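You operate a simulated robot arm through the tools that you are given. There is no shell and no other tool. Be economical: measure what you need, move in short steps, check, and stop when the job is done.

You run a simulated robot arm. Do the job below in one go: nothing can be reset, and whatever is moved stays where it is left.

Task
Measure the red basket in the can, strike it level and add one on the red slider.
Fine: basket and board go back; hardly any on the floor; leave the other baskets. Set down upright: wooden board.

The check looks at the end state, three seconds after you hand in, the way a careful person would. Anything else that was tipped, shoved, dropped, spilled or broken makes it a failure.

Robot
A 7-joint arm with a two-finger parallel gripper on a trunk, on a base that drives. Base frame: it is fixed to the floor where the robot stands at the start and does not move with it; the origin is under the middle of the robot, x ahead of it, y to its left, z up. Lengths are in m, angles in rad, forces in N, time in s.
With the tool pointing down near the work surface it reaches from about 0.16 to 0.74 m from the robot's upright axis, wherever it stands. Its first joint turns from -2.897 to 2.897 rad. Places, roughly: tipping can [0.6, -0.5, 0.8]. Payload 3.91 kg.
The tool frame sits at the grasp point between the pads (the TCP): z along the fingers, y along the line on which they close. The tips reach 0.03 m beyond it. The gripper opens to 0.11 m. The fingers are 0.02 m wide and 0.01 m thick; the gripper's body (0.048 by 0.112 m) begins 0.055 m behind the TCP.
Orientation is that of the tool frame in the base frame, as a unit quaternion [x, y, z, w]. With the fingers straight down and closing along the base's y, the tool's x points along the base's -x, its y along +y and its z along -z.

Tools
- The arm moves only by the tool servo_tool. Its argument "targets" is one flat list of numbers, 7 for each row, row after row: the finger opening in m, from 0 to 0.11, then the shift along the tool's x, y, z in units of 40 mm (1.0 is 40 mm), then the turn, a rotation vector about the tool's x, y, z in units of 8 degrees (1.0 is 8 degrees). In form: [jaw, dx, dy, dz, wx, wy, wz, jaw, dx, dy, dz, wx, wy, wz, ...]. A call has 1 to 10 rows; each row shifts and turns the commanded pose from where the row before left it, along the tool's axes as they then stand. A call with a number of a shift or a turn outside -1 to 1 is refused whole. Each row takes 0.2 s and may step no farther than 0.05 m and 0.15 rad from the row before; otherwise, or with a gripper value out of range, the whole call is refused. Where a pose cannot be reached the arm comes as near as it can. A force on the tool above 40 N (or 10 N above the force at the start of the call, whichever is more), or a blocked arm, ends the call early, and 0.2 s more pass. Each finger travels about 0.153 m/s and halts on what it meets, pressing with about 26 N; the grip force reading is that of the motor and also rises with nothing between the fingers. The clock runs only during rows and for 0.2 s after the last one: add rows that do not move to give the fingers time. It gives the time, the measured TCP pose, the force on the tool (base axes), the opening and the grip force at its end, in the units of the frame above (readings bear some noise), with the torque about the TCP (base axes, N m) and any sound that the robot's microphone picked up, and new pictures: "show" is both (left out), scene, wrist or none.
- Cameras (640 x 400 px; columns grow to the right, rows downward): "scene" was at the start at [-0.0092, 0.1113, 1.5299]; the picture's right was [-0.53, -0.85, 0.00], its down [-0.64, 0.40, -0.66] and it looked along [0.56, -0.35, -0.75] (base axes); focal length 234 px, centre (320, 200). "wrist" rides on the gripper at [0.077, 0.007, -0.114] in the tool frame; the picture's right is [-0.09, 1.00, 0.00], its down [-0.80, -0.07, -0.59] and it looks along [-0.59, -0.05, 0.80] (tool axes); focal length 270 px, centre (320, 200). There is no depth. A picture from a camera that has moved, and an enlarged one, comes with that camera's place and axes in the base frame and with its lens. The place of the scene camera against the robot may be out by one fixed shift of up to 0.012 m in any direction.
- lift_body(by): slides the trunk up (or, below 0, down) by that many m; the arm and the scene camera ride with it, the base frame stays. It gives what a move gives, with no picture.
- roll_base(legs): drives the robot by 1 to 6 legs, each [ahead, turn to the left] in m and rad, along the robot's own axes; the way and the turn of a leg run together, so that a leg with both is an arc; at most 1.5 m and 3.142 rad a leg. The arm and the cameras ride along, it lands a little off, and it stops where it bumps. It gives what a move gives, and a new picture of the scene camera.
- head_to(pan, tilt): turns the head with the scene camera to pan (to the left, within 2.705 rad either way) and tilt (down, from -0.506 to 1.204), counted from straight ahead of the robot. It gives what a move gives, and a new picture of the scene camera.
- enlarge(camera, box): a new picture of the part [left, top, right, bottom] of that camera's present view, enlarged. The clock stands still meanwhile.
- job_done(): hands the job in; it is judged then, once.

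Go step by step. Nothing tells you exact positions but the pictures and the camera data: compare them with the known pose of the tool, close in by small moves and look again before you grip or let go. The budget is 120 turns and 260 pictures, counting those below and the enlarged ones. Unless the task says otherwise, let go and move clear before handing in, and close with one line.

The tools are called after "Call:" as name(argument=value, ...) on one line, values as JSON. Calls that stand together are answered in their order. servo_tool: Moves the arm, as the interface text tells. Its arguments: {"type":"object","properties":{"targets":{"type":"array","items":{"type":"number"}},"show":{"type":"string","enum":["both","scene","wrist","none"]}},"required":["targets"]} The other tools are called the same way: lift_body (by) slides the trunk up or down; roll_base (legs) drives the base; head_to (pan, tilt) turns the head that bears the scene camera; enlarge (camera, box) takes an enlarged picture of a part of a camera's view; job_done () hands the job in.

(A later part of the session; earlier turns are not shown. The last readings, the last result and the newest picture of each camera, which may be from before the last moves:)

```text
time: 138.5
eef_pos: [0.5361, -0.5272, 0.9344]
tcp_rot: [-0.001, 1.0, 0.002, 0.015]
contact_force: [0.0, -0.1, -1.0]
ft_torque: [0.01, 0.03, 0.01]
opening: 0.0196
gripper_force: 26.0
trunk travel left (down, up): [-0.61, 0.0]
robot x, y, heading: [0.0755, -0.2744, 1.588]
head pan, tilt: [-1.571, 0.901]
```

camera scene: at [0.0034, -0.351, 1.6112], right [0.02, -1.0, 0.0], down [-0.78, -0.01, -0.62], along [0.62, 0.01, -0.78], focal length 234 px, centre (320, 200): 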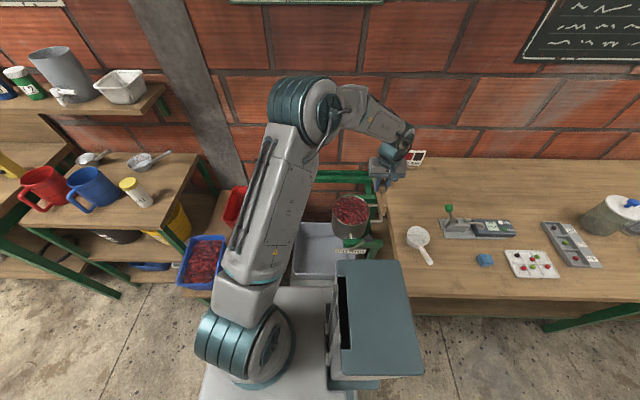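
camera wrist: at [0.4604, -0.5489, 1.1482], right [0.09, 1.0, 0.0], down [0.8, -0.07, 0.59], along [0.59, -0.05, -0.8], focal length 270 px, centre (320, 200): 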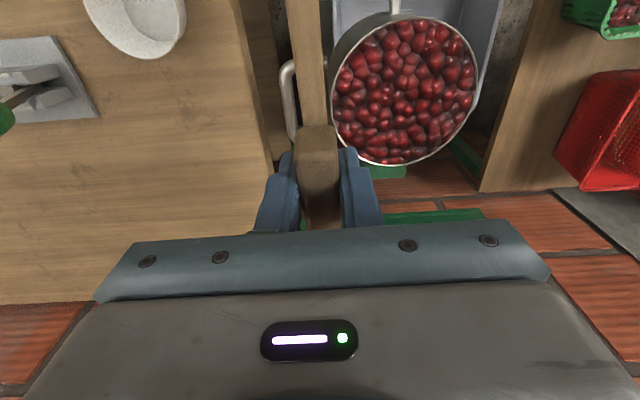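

Call:
servo_tool(targets=[0, 0, 0, 0.04, 0, 0, 0], show="none")

Call:
servo_tool(targets=[0, 0, 0, 0.04, 0, 0, 0], show="none")

Call:
enlarge(camera="wrist", box=[220, 0, 480, 240])

```text
time: 138.9
eef_pos: [0.5362, -0.527, 0.9324]
tcp_rot: [0.0, 1.0, 0.0, 0.015]
contact_force: [-0.1, 0.5, 2.5]
ft_torque: [0.04, -0.23, 0.03]
opening: 0.0197
gripper_force: 26.6
trunk travel left (down, up): [-0.61, 0.0]
robot x, y, heading: [0.0763, -0.2782, 1.584]
head pan, tilt: [-1.571, 0.901]
```

```text
time: 139.3
eef_pos: [0.5354, -0.5282, 0.9322]
tcp_rot: [0.0, 1.0, 0.001, 0.016]
contact_force: [-1.8, 0.6, 11.7]
ft_torque: [0.15, -0.69, 0.07]
opening: 0.0196
gripper_force: 25.8
trunk travel left (down, up): [-0.61, 0.0]
robot x, y, heading: [0.0744, -0.2799, 1.588]
head pan, tilt: [-1.571, 0.901]
```

```text
1.67 times, centred on (350, 120) of wrist
camera zoom: at [0.4555, -0.5212, 1.0442], right [0.09, 1.0, 0.0], down [0.78, -0.07, 0.62], along [0.62, -0.05, -0.79], focal length 450 px, centre (270, 333)
```

zoom: 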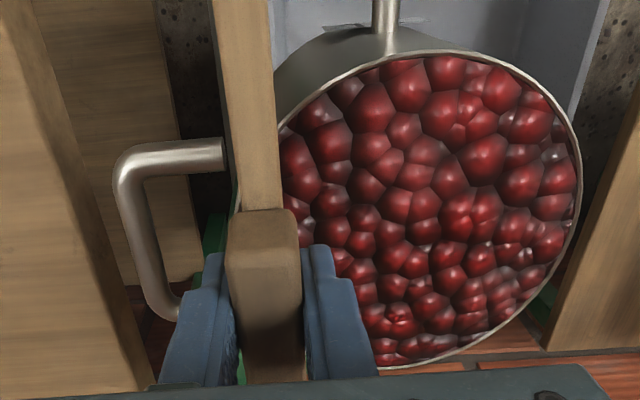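

Call:
servo_tool(targets=[0, 0, 0, -0.1, 0, 0, 0, 0, 0, 0, 0, 0, -0.25, 0, 0, 0, 0, 0.12, 0, 0, 0, 0, 0, 0, 0.04, 0, 0, 0], show="none")

Call:
servo_tool(targets=[0, 0, 0, 0.04, 0, 0, 0], show="none")

Call:
servo_tool(targets=[0, 0, 0, 0.04, 0, 0, 0], show="none")

```text
time: 140.3
eef_pos: [0.5366, -0.5269, 0.9287]
tcp_rot: [-0.001, 0.999, 0.001, 0.034]
contact_force: [-1.2, -0.1, 12.1]
ft_torque: [0.09, -0.71, 0.07]
opening: 0.0197
gripper_force: 26.6
trunk travel left (down, up): [-0.61, 0.0]
robot x, y, heading: [0.0734, -0.2781, 1.589]
head pan, tilt: [-1.571, 0.901]
```

```text
time: 140.7
eef_pos: [0.535, -0.5263, 0.9262]
tcp_rot: [0.0, 0.999, 0.001, 0.032]
contact_force: [-4.3, 0.7, 12.3]
ft_torque: [0.08, -0.63, 0.04]
opening: 0.0196
gripper_force: 26.2
trunk travel left (down, up): [-0.61, 0.0]
robot x, y, heading: [0.0721, -0.2739, 1.589]
head pan, tilt: [-1.571, 0.901]
```

```text
time: 141.1
eef_pos: [0.5349, -0.5277, 0.9258]
tcp_rot: [0.0, 0.999, 0.001, 0.032]
contact_force: [-6.1, 0.8, 15.5]
ft_torque: [0.02, -0.52, 0.03]
opening: 0.0198
gripper_force: 26.2
trunk travel left (down, up): [-0.61, 0.0]
robot x, y, heading: [0.074, -0.2788, 1.59]
head pan, tilt: [-1.571, 0.901]
```

Call:
servo_tool(targets=[0, 0, 0, 0.04, 0, 0, 0], show="none")

Call:
servo_tool(targets=[0, 0, 0, 0.04, 0, 0, 0], show="both")

Call:
enlarge(camera="scene", box=[315, 160, 405, 240])

```text
time: 141.5
eef_pos: [0.5358, -0.5278, 0.9249]
tcp_rot: [-0.001, 0.999, 0.0, 0.033]
contact_force: [-7.7, 0.7, 19.8]
ft_torque: [-0.03, 0.15, -0.02]
opening: 0.0196
gripper_force: 26.0
trunk travel left (down, up): [-0.61, 0.0]
robot x, y, heading: [0.0781, -0.2805, 1.587]
head pan, tilt: [-1.571, 0.901]
```

```text
time: 141.9
eef_pos: [0.536, -0.5287, 0.9227]
tcp_rot: [-0.002, 0.999, 0.001, 0.033]
contact_force: [-3.8, 0.7, 22.7]
ft_torque: [-0.03, 0.05, -0.07]
opening: 0.0198
gripper_force: 26.1
trunk travel left (down, up): [-0.61, 0.0]
robot x, y, heading: [0.0752, -0.2772, 1.585]
head pan, tilt: [-1.571, 0.901]
camera scene: at [0.0002, -0.3498, 1.6112], right [0.02, -1.0, 0.0], down [-0.78, -0.01, -0.62], along [0.62, 0.01, -0.78], focal length 234 px, centre (320, 200)
camera wrist: at [0.4522, -0.5212, 1.0325], right [0.09, 1.0, 0.01], down [0.76, -0.07, 0.65], along [0.64, -0.05, -0.76], focal length 270 px, centre (320, 200)
```

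scene: 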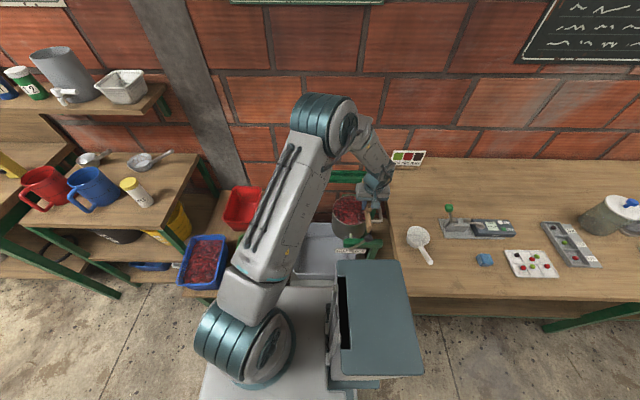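
wrist: 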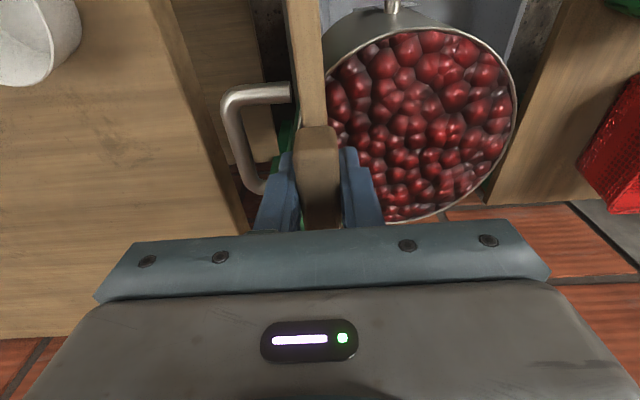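

```text
5.00 times, centred on (360, 200) of scene
camera zoom: at [0.0002, -0.3498, 1.6112], right [0.02, -1.0, 0.0], down [-0.78, -0.01, -0.62], along [0.62, 0.01, -0.78], focal length 1170 px, centre (120, 200)
```

zoom: 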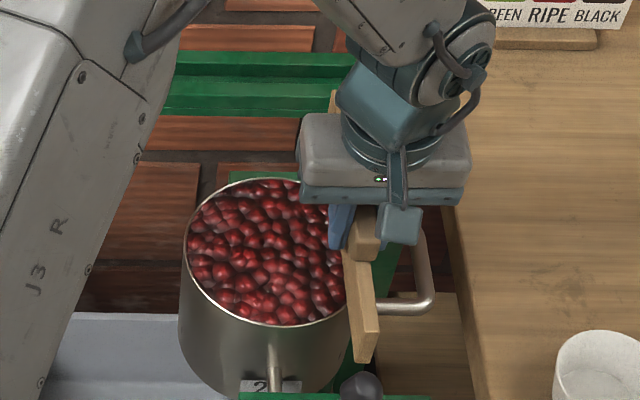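

The board now lies flush on the rim. I'll ease the pressure and sweep toward +y over the tub.

Call:
servo_tool(targets=[0, 0, 0, -0.08, 0, 0, 0, 0, 0, 0.25, 0, 0, 0, 0, 0, 0, 0.4, 0, 0, 0, 0, 0, 0, 0.4, 0, 0, 0, 0], show="none")

Call:
enlarge(camera="scene", box=[305, 160, 405, 250])

```text
time: 142.9
eef_pos: [0.5366, -0.4854, 0.9237]
tcp_rot: [-0.001, 1.0, 0.002, 0.031]
contact_force: [0.7, -0.3, -0.1]
ft_torque: [-0.02, 0.03, -0.01]
opening: 0.0199
gripper_force: 26.0
trunk travel left (down, up): [-0.61, 0.0]
robot x, y, heading: [0.0783, -0.2803, 1.583]
head pan, tilt: [-1.571, 0.901]
```

```text
4.44 times, centred on (355, 205) of scene
camera zoom: at [0.0029, -0.3505, 1.6111], right [0.02, -1.0, 0.0], down [-0.78, -0.01, -0.62], along [0.62, 0.01, -0.78], focal length 1040 px, centre (164, 178)
```

zoom: 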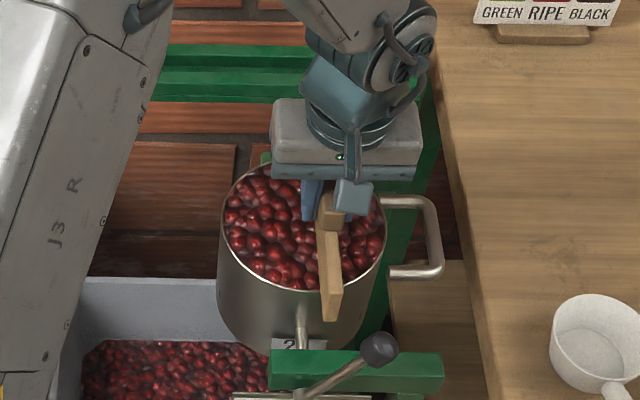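

The excess is falling into the tub. Continuing the sweep.

Call:
servo_tool(targets=[0, 0, 0.4, 0.01, 0, 0, 0, 0, 0, 0.4, 0, 0, 0, 0, 0, 0, 0.4, 0, 0, 0, 0, 0, 0, 0.4, 0, 0, 0, 0, 0, 0, 0.4, 0, 0, 0, 0, 0, 0, 0.4, 0, 0, 0, 0, 0, 0, 0.4, 0, 0, 0, 0, 0, 0, 0.3, 0, 0, 0, 0], show="wrist")

Call:
enlarge(camera="scene", box=[285, 150, 405, 270])

```text
time: 144.7
eef_pos: [0.5362, -0.3618, 0.9244]
tcp_rot: [0.0, 0.999, 0.002, 0.032]
contact_force: [-0.3, -0.1, -1.6]
ft_torque: [-0.03, 0.06, 0.03]
opening: 0.0198
gripper_force: 25.6
trunk travel left (down, up): [-0.61, 0.0]
robot x, y, heading: [0.0774, -0.2761, 1.588]
head pan, tilt: [-1.571, 0.901]
camera wrist: at [0.4531, -0.3552, 1.0344], right [0.09, 1.0, 0.01], down [0.76, -0.07, 0.64], along [0.64, -0.05, -0.76], focal length 270 px, centre (320, 200)
```

wrist: 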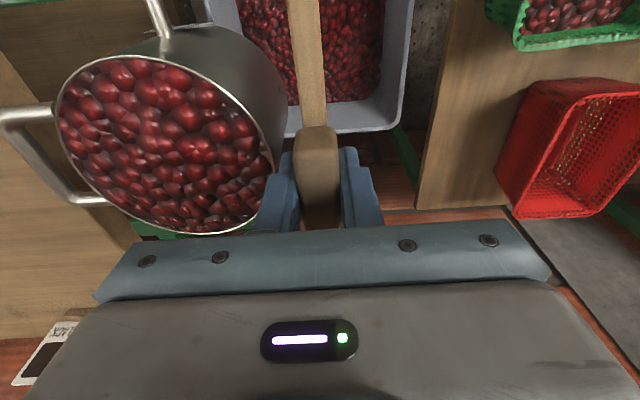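

```text
3.33 times, centred on (345, 210) of scene
camera zoom: at [0.0028, -0.3506, 1.6111], right [0.02, -1.0, 0.0], down [-0.78, -0.01, -0.62], along [0.62, 0.01, -0.78], focal length 780 px, centre (237, 167)
```

zoom: 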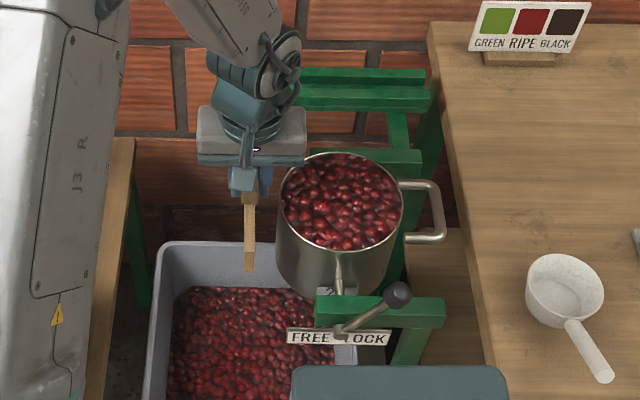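

Looks struck. I'll do a second pass from beyond the rim's bench side at the same height to catch the first sliver.

Call:
servo_tool(targets=[0, 0, 0, -0.8, 0, 0, 0, 0, 0, -0.9, -0.1, 0, 0, 0, 0, 0, -0.9, 0, 0, 0, 0, 0, 0, -0.9, 0, 0, 0, 0, 0, 0, -0.9, 0, 0, 0, 0, 0, 0, -0.9, 0, 0, 0, 0, 0, 0, -0.8, 0, 0, 0, 0, 0, 0, 0, 0.5, 0, 0, 0, 0, 0, 0, 0.4, 0, 0, 0, 0, 0, 0, 0, 0, 0, 0], show="none")

Call:
enlarge(camera="scene", box=[285, 150, 405, 270])

```text
time: 146.9
eef_pos: [0.5363, -0.5735, 0.9236]
tcp_rot: [-0.001, 0.999, 0.002, 0.033]
contact_force: [-0.8, -0.1, -1.1]
ft_torque: [-0.03, 0.06, 0.0]
opening: 0.0194
gripper_force: 25.9
trunk travel left (down, up): [-0.61, 0.0]
robot x, y, heading: [0.0759, -0.2736, 1.587]
head pan, tilt: [-1.571, 0.901]
```

```text
3.33 times, centred on (345, 210) of scene
camera zoom: at [0.0027, -0.3509, 1.6111], right [0.02, -1.0, 0.0], down [-0.78, -0.01, -0.62], along [0.62, 0.01, -0.78], focal length 780 px, centre (237, 167)
```

zoom: 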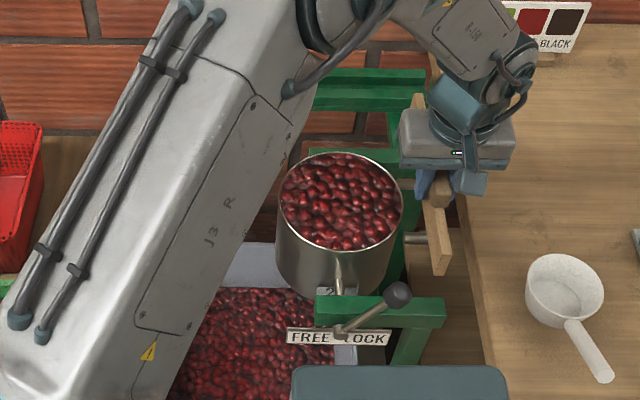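

Call:
servo_tool(targets=[0, 0, 0.5, 0, 0, 0, 0, 0, 0, 0.5, 0, 0, 0, 0, 0, 0, 0.5, 0, 0, 0, 0, 0, 0, 0.5, 0, 0, 0, 0, 0, 0, 0.5, 0, 0, 0, 0, 0, 0, 0.5, 0, 0, 0, 0, 0, 0, 0.6, 0, 0, 0, 0, 0, 0, 0.6, 0, 0, 0, 0, 0, 0, 0.6, 0, 0, 0, 0, 0, 0, 0.6, 0, 0, 0, 0], show="none")

Call:
enlarge(camera="scene", box=[285, 150, 405, 270])

Call:
enlarge(camera="wrist", box=[40, 20, 400, 250])

```text
time: 149.1
eef_pos: [0.5352, -0.3587, 0.9269]
tcp_rot: [-0.001, 0.999, 0.002, 0.033]
contact_force: [-0.1, 0.2, -1.7]
ft_torque: [-0.01, 0.05, -0.03]
opening: 0.0197
gripper_force: 25.9
trunk travel left (down, up): [-0.61, 0.0]
robot x, y, heading: [0.0777, -0.2778, 1.59]
head pan, tilt: [-1.571, 0.901]
```

```text
3.33 times, centred on (345, 210) of scene
camera zoom: at [0.0029, -0.3503, 1.6112], right [0.02, -1.0, 0.0], down [-0.78, -0.01, -0.62], along [0.62, 0.01, -0.78], focal length 780 px, centre (237, 167)
```

zoom: 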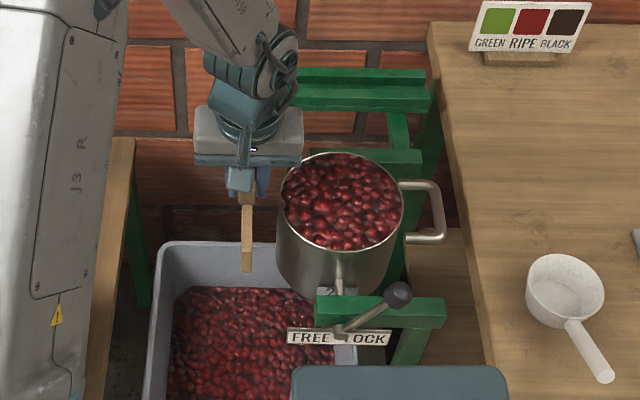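

```text
1.74 times, centred on (220, 135) of wrist
camera zoom: at [0.4524, -0.3519, 1.0351], right [0.09, 1.0, 0.01], down [0.76, -0.07, 0.64], along [0.64, -0.05, -0.76], focal length 470 px, centre (494, 313)
```

zoom: 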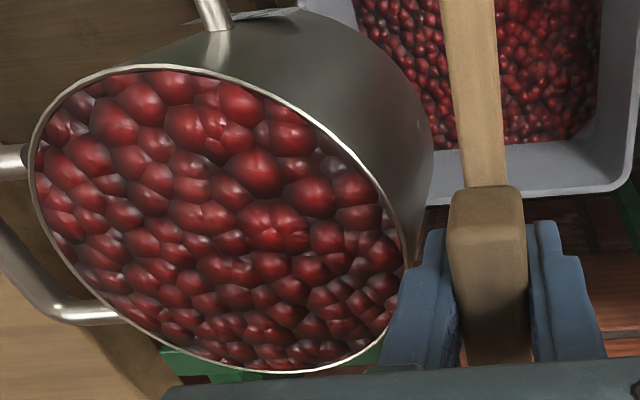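

The can is level with its rim, and the excess is in the tub. Now the board goes back: up, out to the trough side, and turn it along y again.

Call:
servo_tool(targets=[0, 0, 0, -0.8, 0, 0.45, 0, 0, -0.3, 0, -0.8, 0, 0, 0, 0, -0.9, 0, -0.8, 0, 0, 0, 0, -0.9, 0, -0.3, 0, 0, 0, 0, -0.9, -0.3, 0, 0, 0, 0, 0, 0, -0.3, 0, 0, 0, 1, 0, 0, 0, 0, 0, 0, 1, 0, 0, 0, 0, 0, 0, 1, 0, 0, 0, 0, 0, 0, 1, 0, 0, 0, 0, 0, 0, 1], show="none")

Call:
servo_tool(targets=[0, 0, 0, 0, 0, 0, 1, 0, 0, 0, 0, 0, 0, 1, 0, 0, 0, 0, 0, 0, 1, 0, 0, 0, 0, 0, 0, 1, 0, 0, 0, 0, 0, 0, 1, 0, 0, 0, 0, 0, 0, 1, 0, 0, 0, 0, 0, 0, 0.2, 0, 0, 0, 0, 0, 0, 0], show="wrist")

```text
time: 151.3
eef_pos: [0.6547, -0.381, 1.0314]
tcp_rot: [0.342, 0.94, 0.001, 0.0]
contact_force: [0.4, -0.7, -1.6]
ft_torque: [0.04, 0.06, -0.01]
opening: 0.0198
gripper_force: 26.2
trunk travel left (down, up): [-0.61, 0.0]
robot x, y, heading: [0.0741, -0.2803, 1.587]
head pan, tilt: [-1.571, 0.901]
```

```text
time: 153.1
eef_pos: [0.6544, -0.3827, 1.0324]
tcp_rot: [0.705, 0.709, 0.002, -0.001]
contact_force: [0.5, -0.2, -1.2]
ft_torque: [0.03, -0.02, 0.0]
opening: 0.0194
gripper_force: 26.1
trunk travel left (down, up): [-0.61, 0.0]
robot x, y, heading: [0.0738, -0.2809, 1.589]
head pan, tilt: [-1.571, 0.901]
camera wrist: at [0.6612, -0.3052, 1.1481], right [1.0, -0.08, 0.0], down [-0.07, -0.8, 0.59], along [-0.05, -0.59, -0.81], focal length 270 px, centre (320, 200)
```

wrist: 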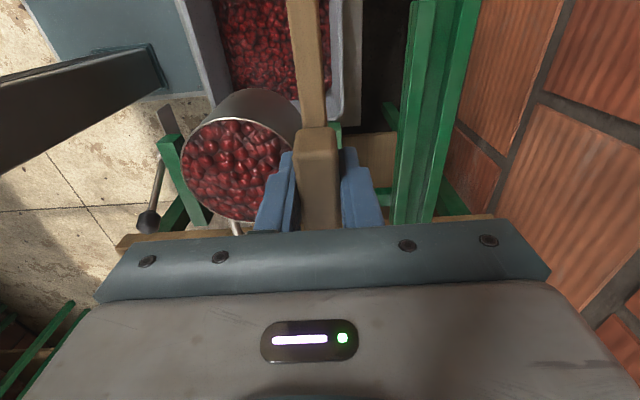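

Call:
servo_tool(targets=[0, 0, 0, 0, 0, -0.45, 0, 0, -0.2, 0.7, 0.3, 0, 0, 0, 0, -0.2, 0.7, 0.3, 0, 0, 0, 0, -0.2, 0.7, 0.2, 0, 0, 0, 0, -0.16, 0.7, 0.2, 0, 0, 0, 0, 0, 0, 0, 0, 0, 0], show="both")

Call:
enlarge(camera="scene", box=[305, 130, 405, 230])

Call:
enlarge(camera="wrist", box=[220, 0, 460, 230])

```text
time: 154.5
eef_pos: [0.7683, -0.4145, 0.9965]
tcp_rot: [0.704, 0.71, -0.021, 0.021]
contact_force: [-0.5, -0.4, -0.9]
ft_torque: [0.01, -0.01, 0.01]
opening: 0.0196
gripper_force: 25.7
trunk travel left (down, up): [-0.61, 0.0]
robot x, y, heading: [0.0732, -0.2768, 1.59]
head pan, tilt: [-1.571, 0.901]
camera scene: at [0.0027, -0.3505, 1.6112], right [0.02, -1.0, 0.0], down [-0.78, -0.01, -0.62], along [0.62, 0.01, -0.78], focal length 234 px, centre (320, 200)
camera wrist: at [0.7739, -0.3304, 1.1059], right [1.0, -0.08, 0.01], down [-0.07, -0.76, 0.64], along [-0.05, -0.64, -0.77], focal length 270 px, centre (320, 200)
```

scene: 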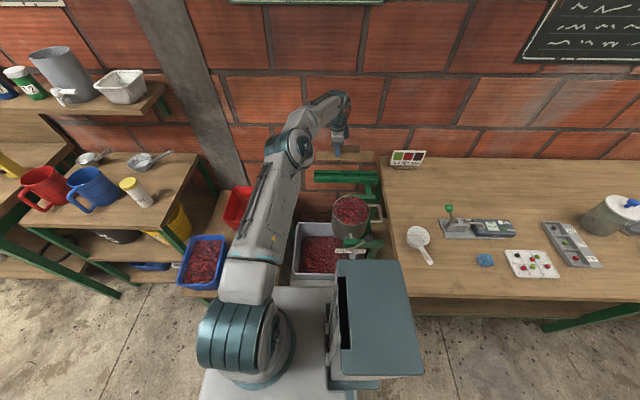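
wrist: 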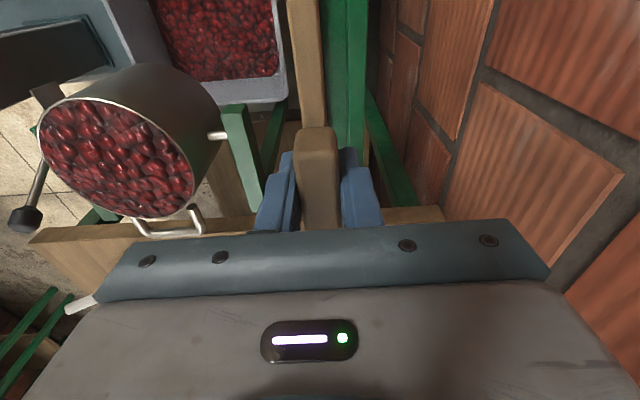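

```text
4.00 times, centred on (355, 180) of scene
camera zoom: at [0.0027, -0.3505, 1.6112], right [0.02, -1.0, 0.0], down [-0.78, -0.01, -0.62], along [0.62, 0.01, -0.78], focal length 936 px, centre (180, 280)
```

zoom: 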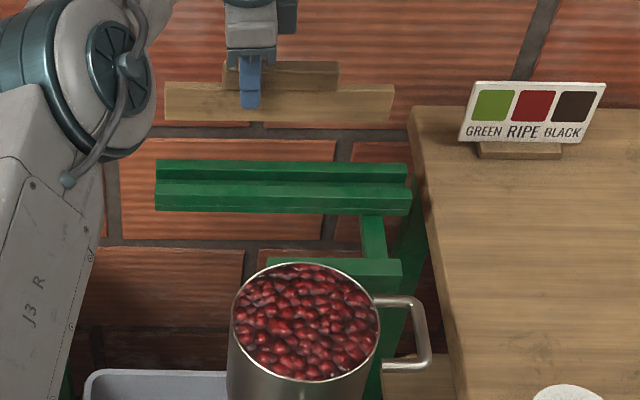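

```text
1.74 times, centred on (340, 115) of wrist
camera zoom: at [0.7739, -0.3304, 1.1059], right [1.0, -0.08, 0.01], down [-0.07, -0.76, 0.64], along [-0.05, -0.64, -0.77], focal length 470 px, centre (285, 348)
```

zoom: 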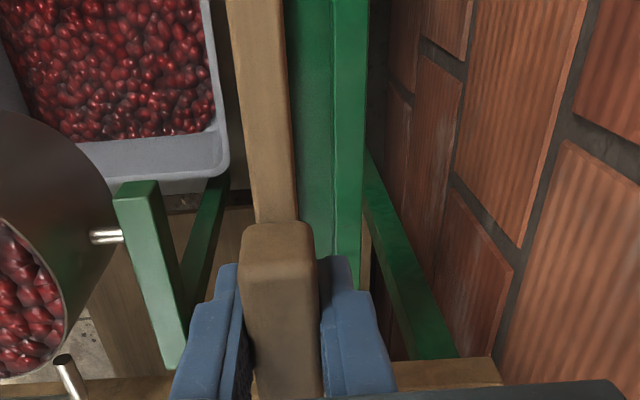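

Call:
servo_tool(targets=[0, 0, 0.15, 0.3, 0, 0, 0, 0, 0, 0.15, 0.3, 0, 0, 0, 0, 0, 0.12, 0.3, 0, 0, 0, 0, 0, 0, 0, 0, 0, 0], show="none")

Call:
enlarge(camera="wrist", box=[220, 0, 460, 230])

Call:
enlarge(camera="scene", box=[305, 130, 405, 230])

```text
time: 155.5
eef_pos: [0.7839, -0.4168, 0.9579]
tcp_rot: [0.703, 0.71, -0.02, 0.021]
contact_force: [0.8, -0.4, -1.4]
ft_torque: [0.0, -0.01, -0.05]
opening: 0.0197
gripper_force: 25.9
trunk travel left (down, up): [-0.61, 0.0]
robot x, y, heading: [0.0746, -0.2823, 1.584]
head pan, tilt: [-1.571, 0.901]
```

```text
1.74 times, centred on (340, 115) of wrist
camera zoom: at [0.7904, -0.3322, 1.069], right [1.0, -0.08, 0.01], down [-0.06, -0.76, 0.64], along [-0.05, -0.64, -0.77], focal length 470 px, centre (285, 348)
```

zoom: 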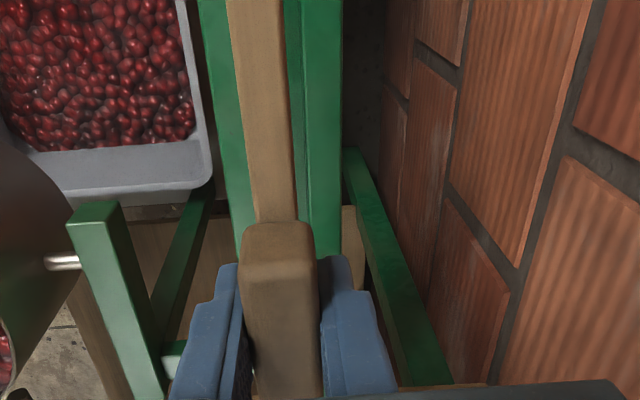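

```text
4.00 times, centred on (355, 180) of scene
camera zoom: at [0.0029, -0.3508, 1.6112], right [0.02, -1.0, 0.0], down [-0.78, -0.01, -0.62], along [0.62, 0.01, -0.78], focal length 936 px, centre (180, 280)
```

zoom: 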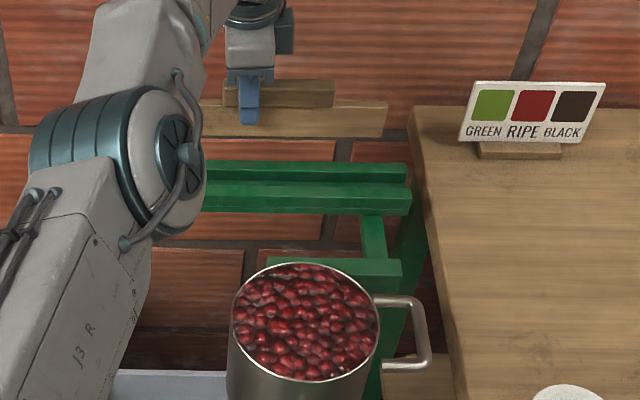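

Call:
servo_tool(targets=[0, -0.15, 0, 0.2, 0, 0, 0, 0, -0.1, 0, 0.2, 0, 0, 0, 0, 0, 0, 0.2, 0, 0, 0, 0, 0, 0, 0, 0, 0, 0], show="none")

Call:
enlarge(camera="wrist", box=[220, 0, 460, 230])

Call:
enlarge(camera="scene", box=[315, 140, 395, 200])

```text
time: 156.5
eef_pos: [0.7783, -0.4258, 0.9338]
tcp_rot: [0.703, 0.71, -0.021, 0.022]
contact_force: [-0.6, 0.8, -0.8]
ft_torque: [0.06, -0.02, 0.03]
opening: 0.0196
gripper_force: 25.9
out of reach, approached as far as the arm can: row 3
trunk travel left (down, up): [-0.61, 0.0]
robot x, y, heading: [0.0762, -0.2796, 1.587]
head pan, tilt: [-1.571, 0.901]
```

```text
1.74 times, centred on (340, 115) of wrist
camera zoom: at [0.7854, -0.3421, 1.0443], right [1.0, -0.08, 0.01], down [-0.06, -0.76, 0.64], along [-0.05, -0.64, -0.77], focal length 470 px, centre (285, 348)
```

zoom: 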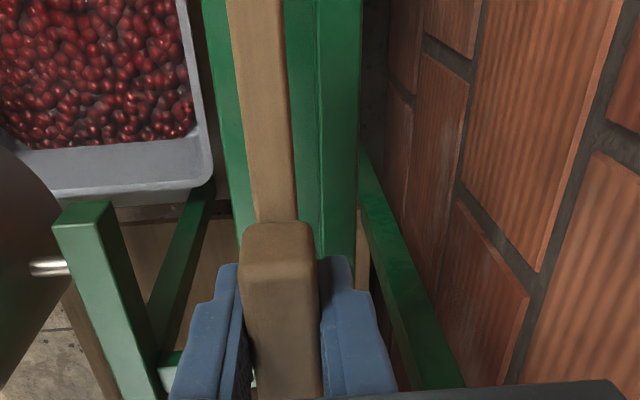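

```text
6.67 times, centred on (355, 170) of scene
camera zoom: at [0.0031, -0.3508, 1.6111], right [0.02, -1.0, 0.0], down [-0.78, -0.01, -0.62], along [0.62, 0.01, -0.78], focal length 1559 px, centre (87, 400)
```

zoom: 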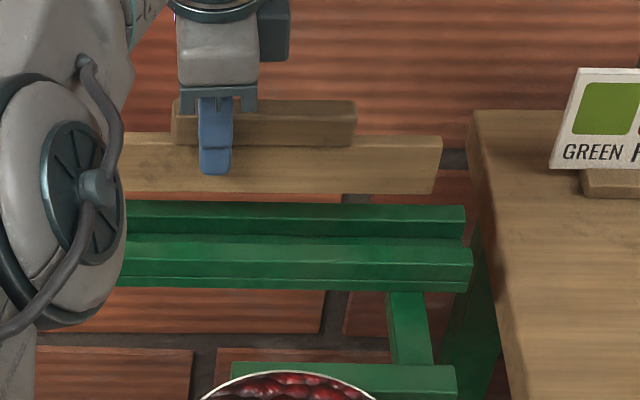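

Call:
servo_tool(targets=[0, 0.2, 0, 0, 0, 0, 0, 0, 0.05, 0.1, 0, 0, 0, 0, 0, 0, 0.05, 0.1, 0, 0, 0, 0, 0, 0, 0, 0, 0, 0], show="none")

Call:
enlarge(camera="wrist", box=[220, 0, 460, 230])

```text
time: 157.5
eef_pos: [0.784, -0.4155, 0.9302]
tcp_rot: [0.704, 0.71, -0.02, 0.022]
contact_force: [-0.2, 1.1, -0.7]
ft_torque: [0.04, -0.03, 0.02]
opening: 0.0198
gripper_force: 25.9
trunk travel left (down, up): [-0.61, 0.0]
robot x, y, heading: [0.076, -0.2771, 1.59]
head pan, tilt: [-1.571, 0.901]
```

```text
1.74 times, centred on (340, 115) of wrist
camera zoom: at [0.7904, -0.3319, 1.0402], right [1.0, -0.08, 0.01], down [-0.06, -0.76, 0.64], along [-0.05, -0.64, -0.77], focal length 470 px, centre (285, 348)
```

zoom: 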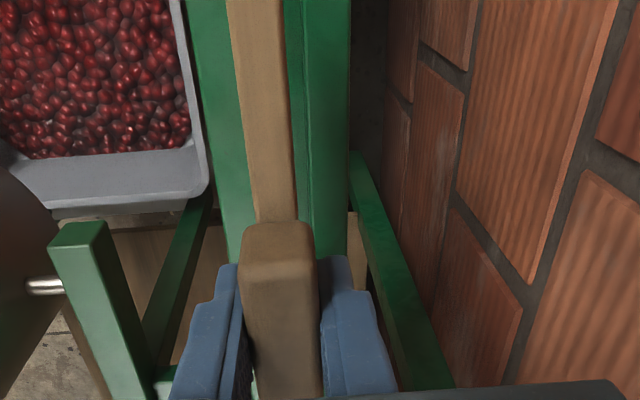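

Call:
servo_tool(targets=[0, 0.02, 0.0, 0.25, 0, 0, 0, 0, 0.02, 0.0, 0.25, 0, 0, 0, 0, 0, 0, 0.25, 0, 0, 0, 0, 0, 0, 0, 0, 0, 0], show="none")

Call:
enlarge(camera="scene", box=[315, 140, 395, 200])

Call:
enlarge(camera="wrist", box=[220, 0, 460, 230])

```text
time: 158.5
eef_pos: [0.7806, -0.4139, 0.9003]
tcp_rot: [0.703, 0.711, -0.02, 0.022]
contact_force: [-1.0, 0.3, -1.9]
ft_torque: [0.03, -0.01, 0.05]
opening: 0.0195
gripper_force: 26.0
out of reach, approached as far as the arm can: row 2
trunk travel left (down, up): [-0.61, 0.0]
robot x, y, heading: [0.0742, -0.2781, 1.593]
head pan, tilt: [-1.571, 0.901]
```

```text
6.67 times, centred on (355, 170) of scene
camera zoom: at [0.0029, -0.3507, 1.6112], right [0.02, -1.0, 0.0], down [-0.78, -0.01, -0.62], along [0.62, 0.01, -0.78], focal length 1559 px, centre (87, 400)
```

zoom: 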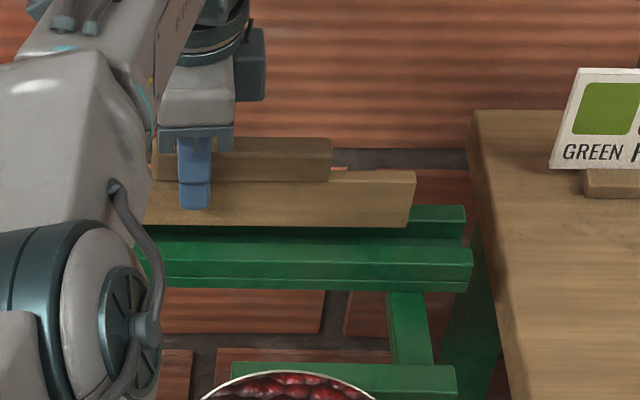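

```text
1.74 times, centred on (340, 115) of wrist
camera zoom: at [0.787, -0.3303, 1.0107], right [1.0, -0.08, 0.01], down [-0.06, -0.76, 0.64], along [-0.05, -0.64, -0.77], focal length 470 px, centre (285, 348)
```

zoom: 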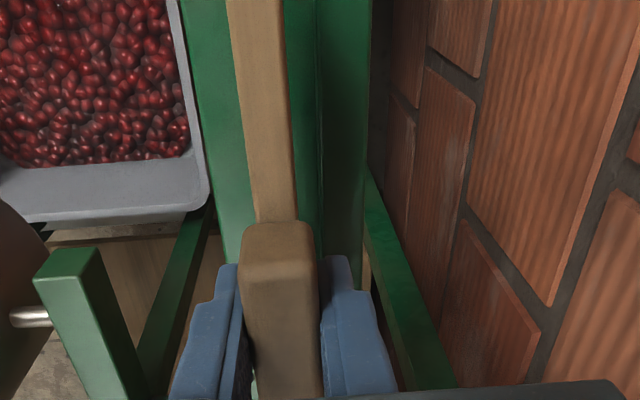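

Call:
servo_tool(targets=[0, 0.05, 0.08, 0.0, 0, 0, 0, 0, 0, 0, 0.12, 0, 0, 0, 0, 0, 0.02, 0.12, 0, 0, 0], show="none")

Call:
servo_tool(targets=[0, 0.02, 0.02, 0.12, 0, 0, 0, 0, 0, 0, 0.06, 0, 0, 0], show="none")

Call:
enlarge(camera="scene", box=[315, 140, 395, 200])

```text
time: 159.3
eef_pos: [0.782, -0.412, 0.8912]
tcp_rot: [0.704, 0.71, -0.021, 0.022]
contact_force: [-0.6, -0.5, -1.3]
ft_torque: [0.05, -0.01, -0.01]
opening: 0.0197
gripper_force: 25.9
trunk travel left (down, up): [-0.61, 0.0]
robot x, y, heading: [0.0722, -0.2794, 1.591]
head pan, tilt: [-1.571, 0.901]
```

```text
time: 159.9
eef_pos: [0.7822, -0.4111, 0.8853]
tcp_rot: [0.703, 0.71, -0.02, 0.021]
contact_force: [-0.1, -0.4, -1.8]
ft_torque: [0.08, -0.03, -0.01]
opening: 0.0196
gripper_force: 25.7
out of reach, approached as far as the arm can: row 1
trunk travel left (down, up): [-0.61, 0.0]
robot x, y, heading: [0.0719, -0.2787, 1.588]
head pan, tilt: [-1.571, 0.901]
```

```text
6.67 times, centred on (355, 170) of scene
camera zoom: at [0.003, -0.3508, 1.6111], right [0.02, -1.0, 0.0], down [-0.78, -0.01, -0.62], along [0.62, 0.01, -0.78], focal length 1559 px, centre (87, 400)
```

zoom: 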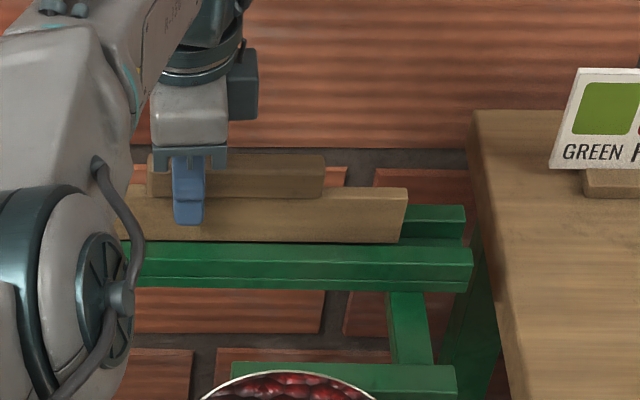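

Call:
servo_tool(targets=[0, 0, 0.02, 0.08, 0, 0, 0, 0, 0, 0, 0.08, 0, 0, 0], show="none")

Call:
servo_tool(targets=[0, 0, 0.02, 0.06, 0, 0, 0, 0, 0, 0, 0.06, 0, 0, 0], show="none")

Call:
enlarge(camera="scene", box=[315, 140, 395, 200])

```text
time: 160.5
eef_pos: [0.7807, -0.4114, 0.8782]
tcp_rot: [0.703, 0.71, -0.02, 0.021]
contact_force: [-0.4, -0.4, -1.4]
ft_torque: [0.01, 0.0, 0.05]
opening: 0.0198
gripper_force: 26.2
trunk travel left (down, up): [-0.61, 0.0]
robot x, y, heading: [0.0767, -0.2787, 1.59]
head pan, tilt: [-1.571, 0.901]
```

```text
time: 161.1
eef_pos: [0.7792, -0.4116, 0.8729]
tcp_rot: [0.704, 0.71, -0.021, 0.021]
contact_force: [-0.2, -0.4, -0.8]
ft_torque: [0.05, -0.01, 0.01]
opening: 0.0198
gripper_force: 25.8
out of reach, approached as far as the arm can: row 2
trunk travel left (down, up): [-0.61, 0.0]
robot x, y, heading: [0.0716, -0.2814, 1.587]
head pan, tilt: [-1.571, 0.901]
```

```text
6.67 times, centred on (355, 170) of scene
camera zoom: at [0.003, -0.3508, 1.6112], right [0.02, -1.0, 0.0], down [-0.78, -0.01, -0.62], along [0.62, 0.01, -0.78], focal length 1559 px, centre (87, 400)
```

zoom: 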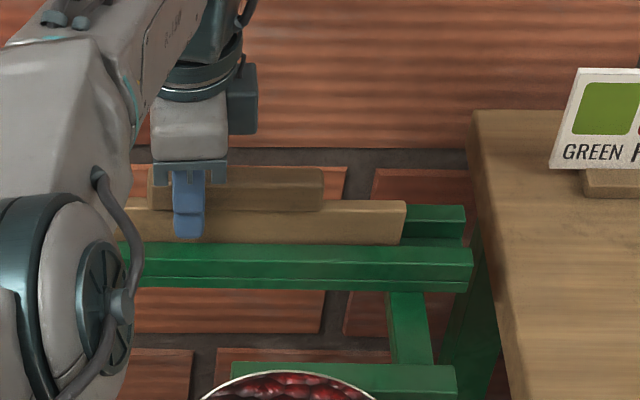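

Call:
servo_tool(targets=[0, 0, 0.02, 0.05, 0, 0, 0, 0, 0, 0, 0.05, 0, 0, 0], show="none")

Call:
servo_tool(targets=[0, 0, 0.02, 0.05, 0, 0, 0, 0, 0, 0, 0.05, 0, 0, 0], show="none")

```text
time: 161.7
eef_pos: [0.7802, -0.411, 0.8715]
tcp_rot: [0.704, 0.71, -0.02, 0.023]
contact_force: [-0.3, -0.5, 7.4]
ft_torque: [-0.69, 0.03, 0.03]
opening: 0.0199
gripper_force: 25.6
trunk travel left (down, up): [-0.61, 0.0]
robot x, y, heading: [0.0731, -0.2811, 1.594]
head pan, tilt: [-1.571, 0.901]
```

```text
time: 162.3
eef_pos: [0.7779, -0.4121, 0.8682]
tcp_rot: [0.703, 0.71, -0.02, 0.024]
contact_force: [4.8, -1.2, 22.0]
ft_torque: [-0.03, -0.19, -0.01]
opening: 0.0193
gripper_force: 26.2
trunk travel left (down, up): [-0.61, 0.0]
robot x, y, heading: [0.0769, -0.2783, 1.591]
head pan, tilt: [-1.571, 0.901]
```

The board rests flat on the trough floor. Releasing.

Call:
servo_tool(targets=[0, 0, 0, -0.06, 0, 0, 0, 0.022, 0, 0, 0, 0, 0, 0, 0.03, 0, 0, 0, 0, 0, 0, 0.04, 0, 0, 0, 0, 0, 0, 0.045, 0, 0, 0, 0, 0, 0], show="wrist")

Call:
enlarge(camera="scene", box=[315, 140, 395, 200])

```text
time: 163.5
eef_pos: [0.7792, -0.4118, 0.8677]
tcp_rot: [0.703, 0.711, -0.021, 0.022]
contact_force: [0.2, -0.8, -0.1]
ft_torque: [0.01, 0.0, 0.0]
opening: 0.0452
gripper_force: 0.0
trunk travel left (down, up): [-0.61, 0.0]
robot x, y, heading: [0.0796, -0.2778, 1.586]
head pan, tilt: [-1.571, 0.901]
camera wrist: at [0.7861, -0.3272, 0.9777], right [1.0, -0.08, 0.01], down [-0.06, -0.76, 0.64], along [-0.05, -0.64, -0.77], focal length 270 px, centre (320, 200)
```

wrist: 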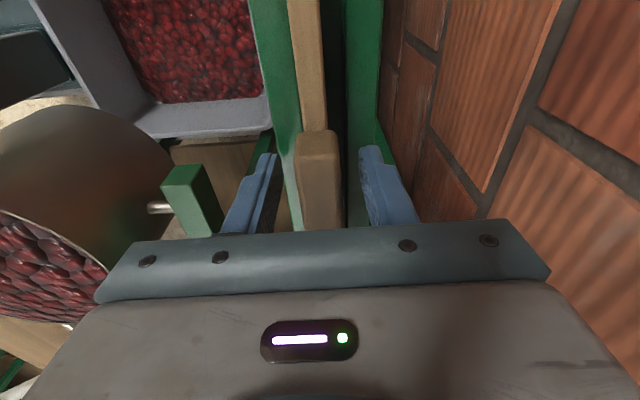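

```text
6.67 times, centred on (355, 170) of scene
camera zoom: at [0.0029, -0.3507, 1.6111], right [0.02, -1.0, 0.0], down [-0.78, -0.01, -0.62], along [0.62, 0.01, -0.78], focal length 1559 px, centre (87, 400)
```

zoom: 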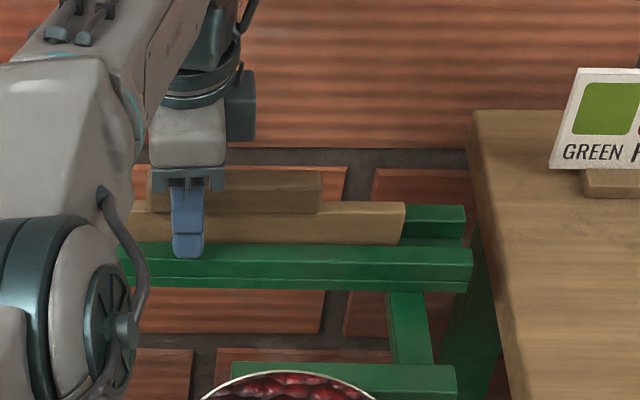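

Call:
servo_tool(targets=[0.045, 0, 0, -0.3, 0, 0, 0, 0.045, 0, 0, -0.4, 0, 0, 0, 0.045, 0, -0.02, -0.5, 0, 0, 0, 0.045, 0.05, -0.03, -0.5, 0, 0, 0, 0.045, 0.05, -0.05, -0.3, 0, 0, 0, 0.045, 0.05, -0.1, -0.1, 0, 0, 0, 0.045, 0.05, -0.2, 0, 0, 0, 0, 0.045, 0.05, -0.3, 0, 0, 0, 0, 0.045, 0.05, -0.5, 0, 0, 0, 0], show="wrist")

Call:
enlarge(camera="scene", box=[295, 130, 415, 230])

```text
time: 165.5
eef_pos: [0.7846, -0.4038, 0.9506]
tcp_rot: [0.704, 0.71, -0.021, 0.021]
contact_force: [0.5, 0.0, -0.7]
ft_torque: [-0.03, 0.01, -0.04]
opening: 0.0449
gripper_force: 0.0
out of reach, approached as far as the arm can: row 4, 6, 7, 8, 9
trunk travel left (down, up): [-0.61, 0.0]
robot x, y, heading: [0.0752, -0.2779, 1.588]
head pan, tilt: [-1.571, 0.901]
camera wrist: at [0.7915, -0.3193, 1.0608], right [1.0, -0.08, 0.01], down [-0.06, -0.76, 0.64], along [-0.05, -0.64, -0.77], focal length 270 px, centre (320, 200)
```

wrist: 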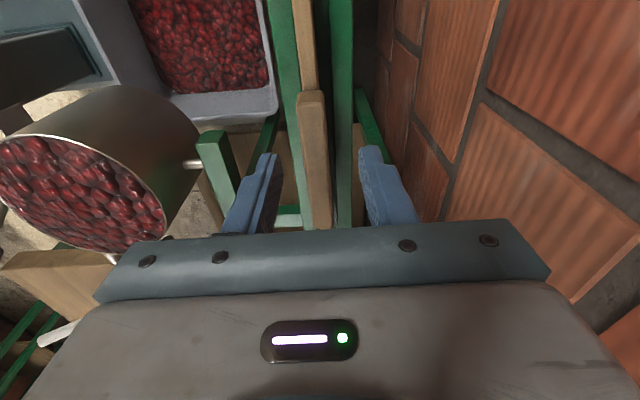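

```text
4.00 times, centred on (355, 180) of scene
camera zoom: at [0.0029, -0.3508, 1.6111], right [0.02, -1.0, 0.0], down [-0.78, -0.01, -0.62], along [0.62, 0.01, -0.78], focal length 936 px, centre (180, 280)
```

zoom: 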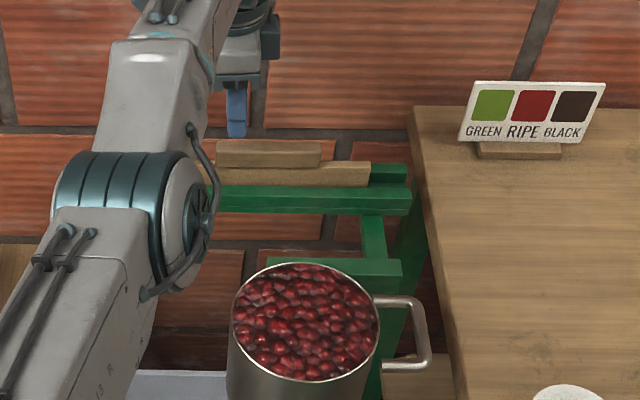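

The board stands upright in its trough, about 2 cm toward +y of its old spot. I'll free the arm in small inward steps, then nudge it back.

Call:
servo_tool(targets=[0.0, 0.012, -0.04, 0, 0, 0, 0, 0.0, 0.012, -0.04, 0, 0, 0, 0, 0, 0.012, -0.04, 0, 0, 0, 0, 0, 0.012, -0.04, 0, 0, 0, 0, 0, 0.012, -0.04, 0, 0, 0, 0, 0, 0.02, -0.08, 0, 0, 0, 0, 0, 0.04, -0.15, 0, 0, 0, 0, 0, 0.08, -0.3, 0, 0, 0, 0], show="none")

```text
time: 167.3
eef_pos: [0.784, -0.4034, 0.9512]
tcp_rot: [0.704, 0.71, -0.021, 0.021]
contact_force: [-0.1, -0.4, -0.2]
ft_torque: [0.03, 0.01, 0.02]
opening: 0.0
gripper_force: 26.1
out of reach, approached as far as the arm can: row 2, 4, 6, 7, 8
trunk travel left (down, up): [-0.61, 0.0]
robot x, y, heading: [0.0734, -0.277, 1.592]
head pan, tilt: [-1.571, 0.901]
```

Call:
servo_tool(targets=[0.0, 0.3, 0, 0, 0, 0, 0, 0.0, 0.3, 0, 0, 0, 0, 0, 0, 0.3, -0.02, 0, 0, 0, 0, 0, 0.3, -0.02, 0, 0, 0, 0, 0, 0.3, -0.05, 0, 0, 0, 0], show="none")

```text
time: 168.5
eef_pos: [0.7962, -0.3466, 0.9459]
tcp_rot: [0.704, 0.71, -0.021, 0.02]
contact_force: [-0.2, -0.5, 0.4]
ft_torque: [0.02, -0.01, 0.01]
opening: 0.0
gripper_force: 25.8
out of reach, approached as far as the arm can: row 2, 3, 5
trunk travel left (down, up): [-0.61, 0.0]
robot x, y, heading: [0.0738, -0.276, 1.588]
head pan, tilt: [-1.571, 0.901]
```

Call:
servo_tool(targets=[0.0, 0.1, 0, -0.9, 0, 0, 0, 0.0, 0.1, 0, -0.9, 0, 0, 0, 0, 0.1, -0.1, -0.9, 0, 0, 0, 0, 0.1, -0.1, -0.9, 0, 0, 0, 0, 0.1, -0.2, -0.9, 0, 0, 0, 0, 0.1, -0.3, -0.9, 0, 0, 0, 0, 0.1, -0.3, -0.9, 0, 0, 0, 0, 0.1, -0.4, -0.9, 0, 0, 0, 0, 0.1, -0.5, -0.7, 0, 0, 0], show="none")

Call:
servo_tool(targets=[0, 0.012, -0.04, 0.02, 0, 0, 0, 0, 0.012, -0.04, 0.02, 0, 0, 0, 0, 0.012, -0.04, 0.02, 0, 0, 0, 0, 0.012, -0.04, 0.02, 0, 0, 0, 0, 0.012, -0.04, 0.02, 0, 0, 0, 0, 0.012, -0.04, 0.02, 0, 0, 0, 0, 0.024, -0.08, 0.04, 0, 0, 0, 0, 0.024, -0.08, 0.04, 0, 0, 0, 0, 0.05, -0.15, 0.07, 0, 0, 0, 0, 0.05, -0.15, 0.07, 0, 0, 0], show="none")

```text
time: 170.5
eef_pos: [0.734, -0.2943, 1.2693]
tcp_rot: [0.704, 0.71, -0.02, 0.021]
contact_force: [0.3, -0.3, 0.4]
ft_torque: [0.02, -0.02, 0.0]
opening: 0.0
gripper_force: 26.0
out of reach, approached as far as the arm can: row 6, 8, 9
trunk travel left (down, up): [-0.61, 0.0]
robot x, y, heading: [0.0755, -0.2771, 1.591]
head pan, tilt: [-1.571, 0.901]
```

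```text
time: 172.7
eef_pos: [0.7338, -0.2944, 1.268]
tcp_rot: [0.704, 0.71, -0.021, 0.021]
contact_force: [0.0, 0.9, -0.5]
ft_torque: [-0.03, -0.01, -0.03]
opening: 0.0
gripper_force: 26.1
out of reach, approached as far as the arm can: row 2, 4, 6, 7, 8, 9, 10
trunk travel left (down, up): [-0.61, 0.0]
robot x, y, heading: [0.0725, -0.2798, 1.587]
head pan, tilt: [-1.571, 0.901]
```

Call:
servo_tool(targets=[0, 0, 0, 0, 0, 0.45, 0, 0, 0, 0, 0, 0, 0, -1, 0, 0, 0, 0, 0, 0, -1, 0, 0, 0, 0, 0, 0, -1, 0, 0, 0, 0, 0, 0, -1, 0, 0, 0, 0, 0, 0, -1, 0, 0, 0, 0, 0, 0, -1, 0, 0, 0, 0, 0, 0, -1, 0, 0, 0, 0, 0, 0, -1, 0, 0, 0, 0, 0, 0, -1], show="none")

Call:
servo_tool(targets=[0, 0, 0, 0, 0, 0, -1, 0, 0, 0, 0, 0, 0, -1, 0, 0.04, 0.012, 0.02, 0, 0, 0, 0, 0.04, 0.012, 0.02, 0, 0, 0, 0, 0.04, 0.012, 0.02, 0, 0, 0, 0, 0.04, 0.012, 0.02, 0, 0, 0, 0, 0.04, 0.012, 0.02, 0, 0, 0, 0, 0.08, 0.02, 0.02, 0, 0, 0, 0, 0.15, 0.05, 0.04, 0, 0, 0], show="none")

```text
time: 174.9
eef_pos: [0.7354, -0.293, 1.2675]
tcp_rot: [0.151, 0.989, 0.001, 0.0]
contact_force: [-0.5, 0.1, 0.3]
ft_torque: [0.0, -0.03, 0.01]
opening: 0.0001
gripper_force: 26.2
trunk travel left (down, up): [-0.61, 0.0]
robot x, y, heading: [0.075, -0.2782, 1.588]
head pan, tilt: [-1.571, 0.901]
```

```text
time: 176.9
eef_pos: [0.7329, -0.292, 1.2673]
tcp_rot: [0.013, 1.0, 0.002, 0.0]
contact_force: [-0.4, 0.1, 0.4]
ft_torque: [0.01, 0.02, 0.02]
opening: 0.0
gripper_force: 25.9
out of reach, approached as far as the arm can: row 5, 7, 8, 9
trunk travel left (down, up): [-0.61, 0.0]
robot x, y, heading: [0.0754, -0.2776, 1.59]
head pan, tilt: [-1.571, 0.901]
```

Call:
servo_tool(targets=[0, 0.6, 0, -0.5, 0, 0, 0, 0, 0.6, 0, -0.5, 0, 0, 0, 0, 0.6, 0, -0.5, 0, 0, 0, 0, 0.6, 0, -0.5, 0, 0, 0], show="none")

Call:
servo_tool(targets=[0, 0.04, 0.005, 0.02, 0, 0, 0, 0, 0.04, 0.005, 0.02, 0, 0, 0, 0, 0.04, 0.005, 0.02, 0, 0, 0, 0, 0.04, 0.005, 0.02, 0, 0, 0, 0, 0.04, 0.005, 0.02, 0, 0, 0, 0, 0.04, 0.005, 0.02, 0, 0, 0, 0, 0.08, 0.01, 0.04, 0, 0, 0, 0, 0.08, 0.01, 0.04, 0, 0, 0, 0, 0.15, 0.02, 0.07, 0, 0, 0, 0, 0.15, 0.02, 0.07, 0, 0, 0], show="none")

```text
time: 177.9
eef_pos: [0.6499, -0.2907, 1.3555]
tcp_rot: [0.013, 1.0, 0.002, 0.002]
contact_force: [-0.5, -0.2, 0.3]
ft_torque: [0.0, -0.02, 0.0]
opening: 0.0
gripper_force: 26.1
out of reach, approached as far as the arm can: row 1
trunk travel left (down, up): [-0.61, 0.0]
robot x, y, heading: [0.0724, -0.2763, 1.591]
head pan, tilt: [-1.571, 0.901]
```

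```text
time: 180.1
eef_pos: [0.6231, -0.2873, 1.3396]
tcp_rot: [0.014, 1.0, 0.002, 0.001]
contact_force: [-0.3, 0.1, -0.3]
ft_torque: [-0.02, 0.0, -0.01]
opening: 0.0
gripper_force: 26.1
trunk travel left (down, up): [-0.61, 0.0]
robot x, y, heading: [0.0721, -0.2795, 1.587]
head pan, tilt: [-1.571, 0.901]
```

Call:
enlarge(camera="scene", box=[295, 140, 405, 230])

```text
4.44 times, centred on (350, 185) of scene
camera zoom: at [0.0024, -0.3506, 1.6111], right [0.02, -1.0, 0.0], down [-0.78, -0.01, -0.62], along [0.62, 0.01, -0.78], focal length 1040 px, centre (187, 267)
```

zoom: 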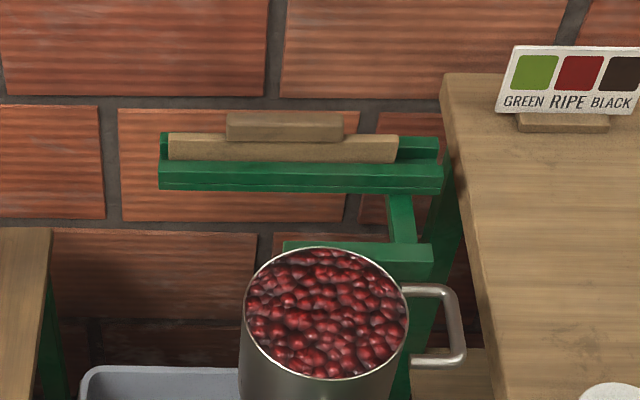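

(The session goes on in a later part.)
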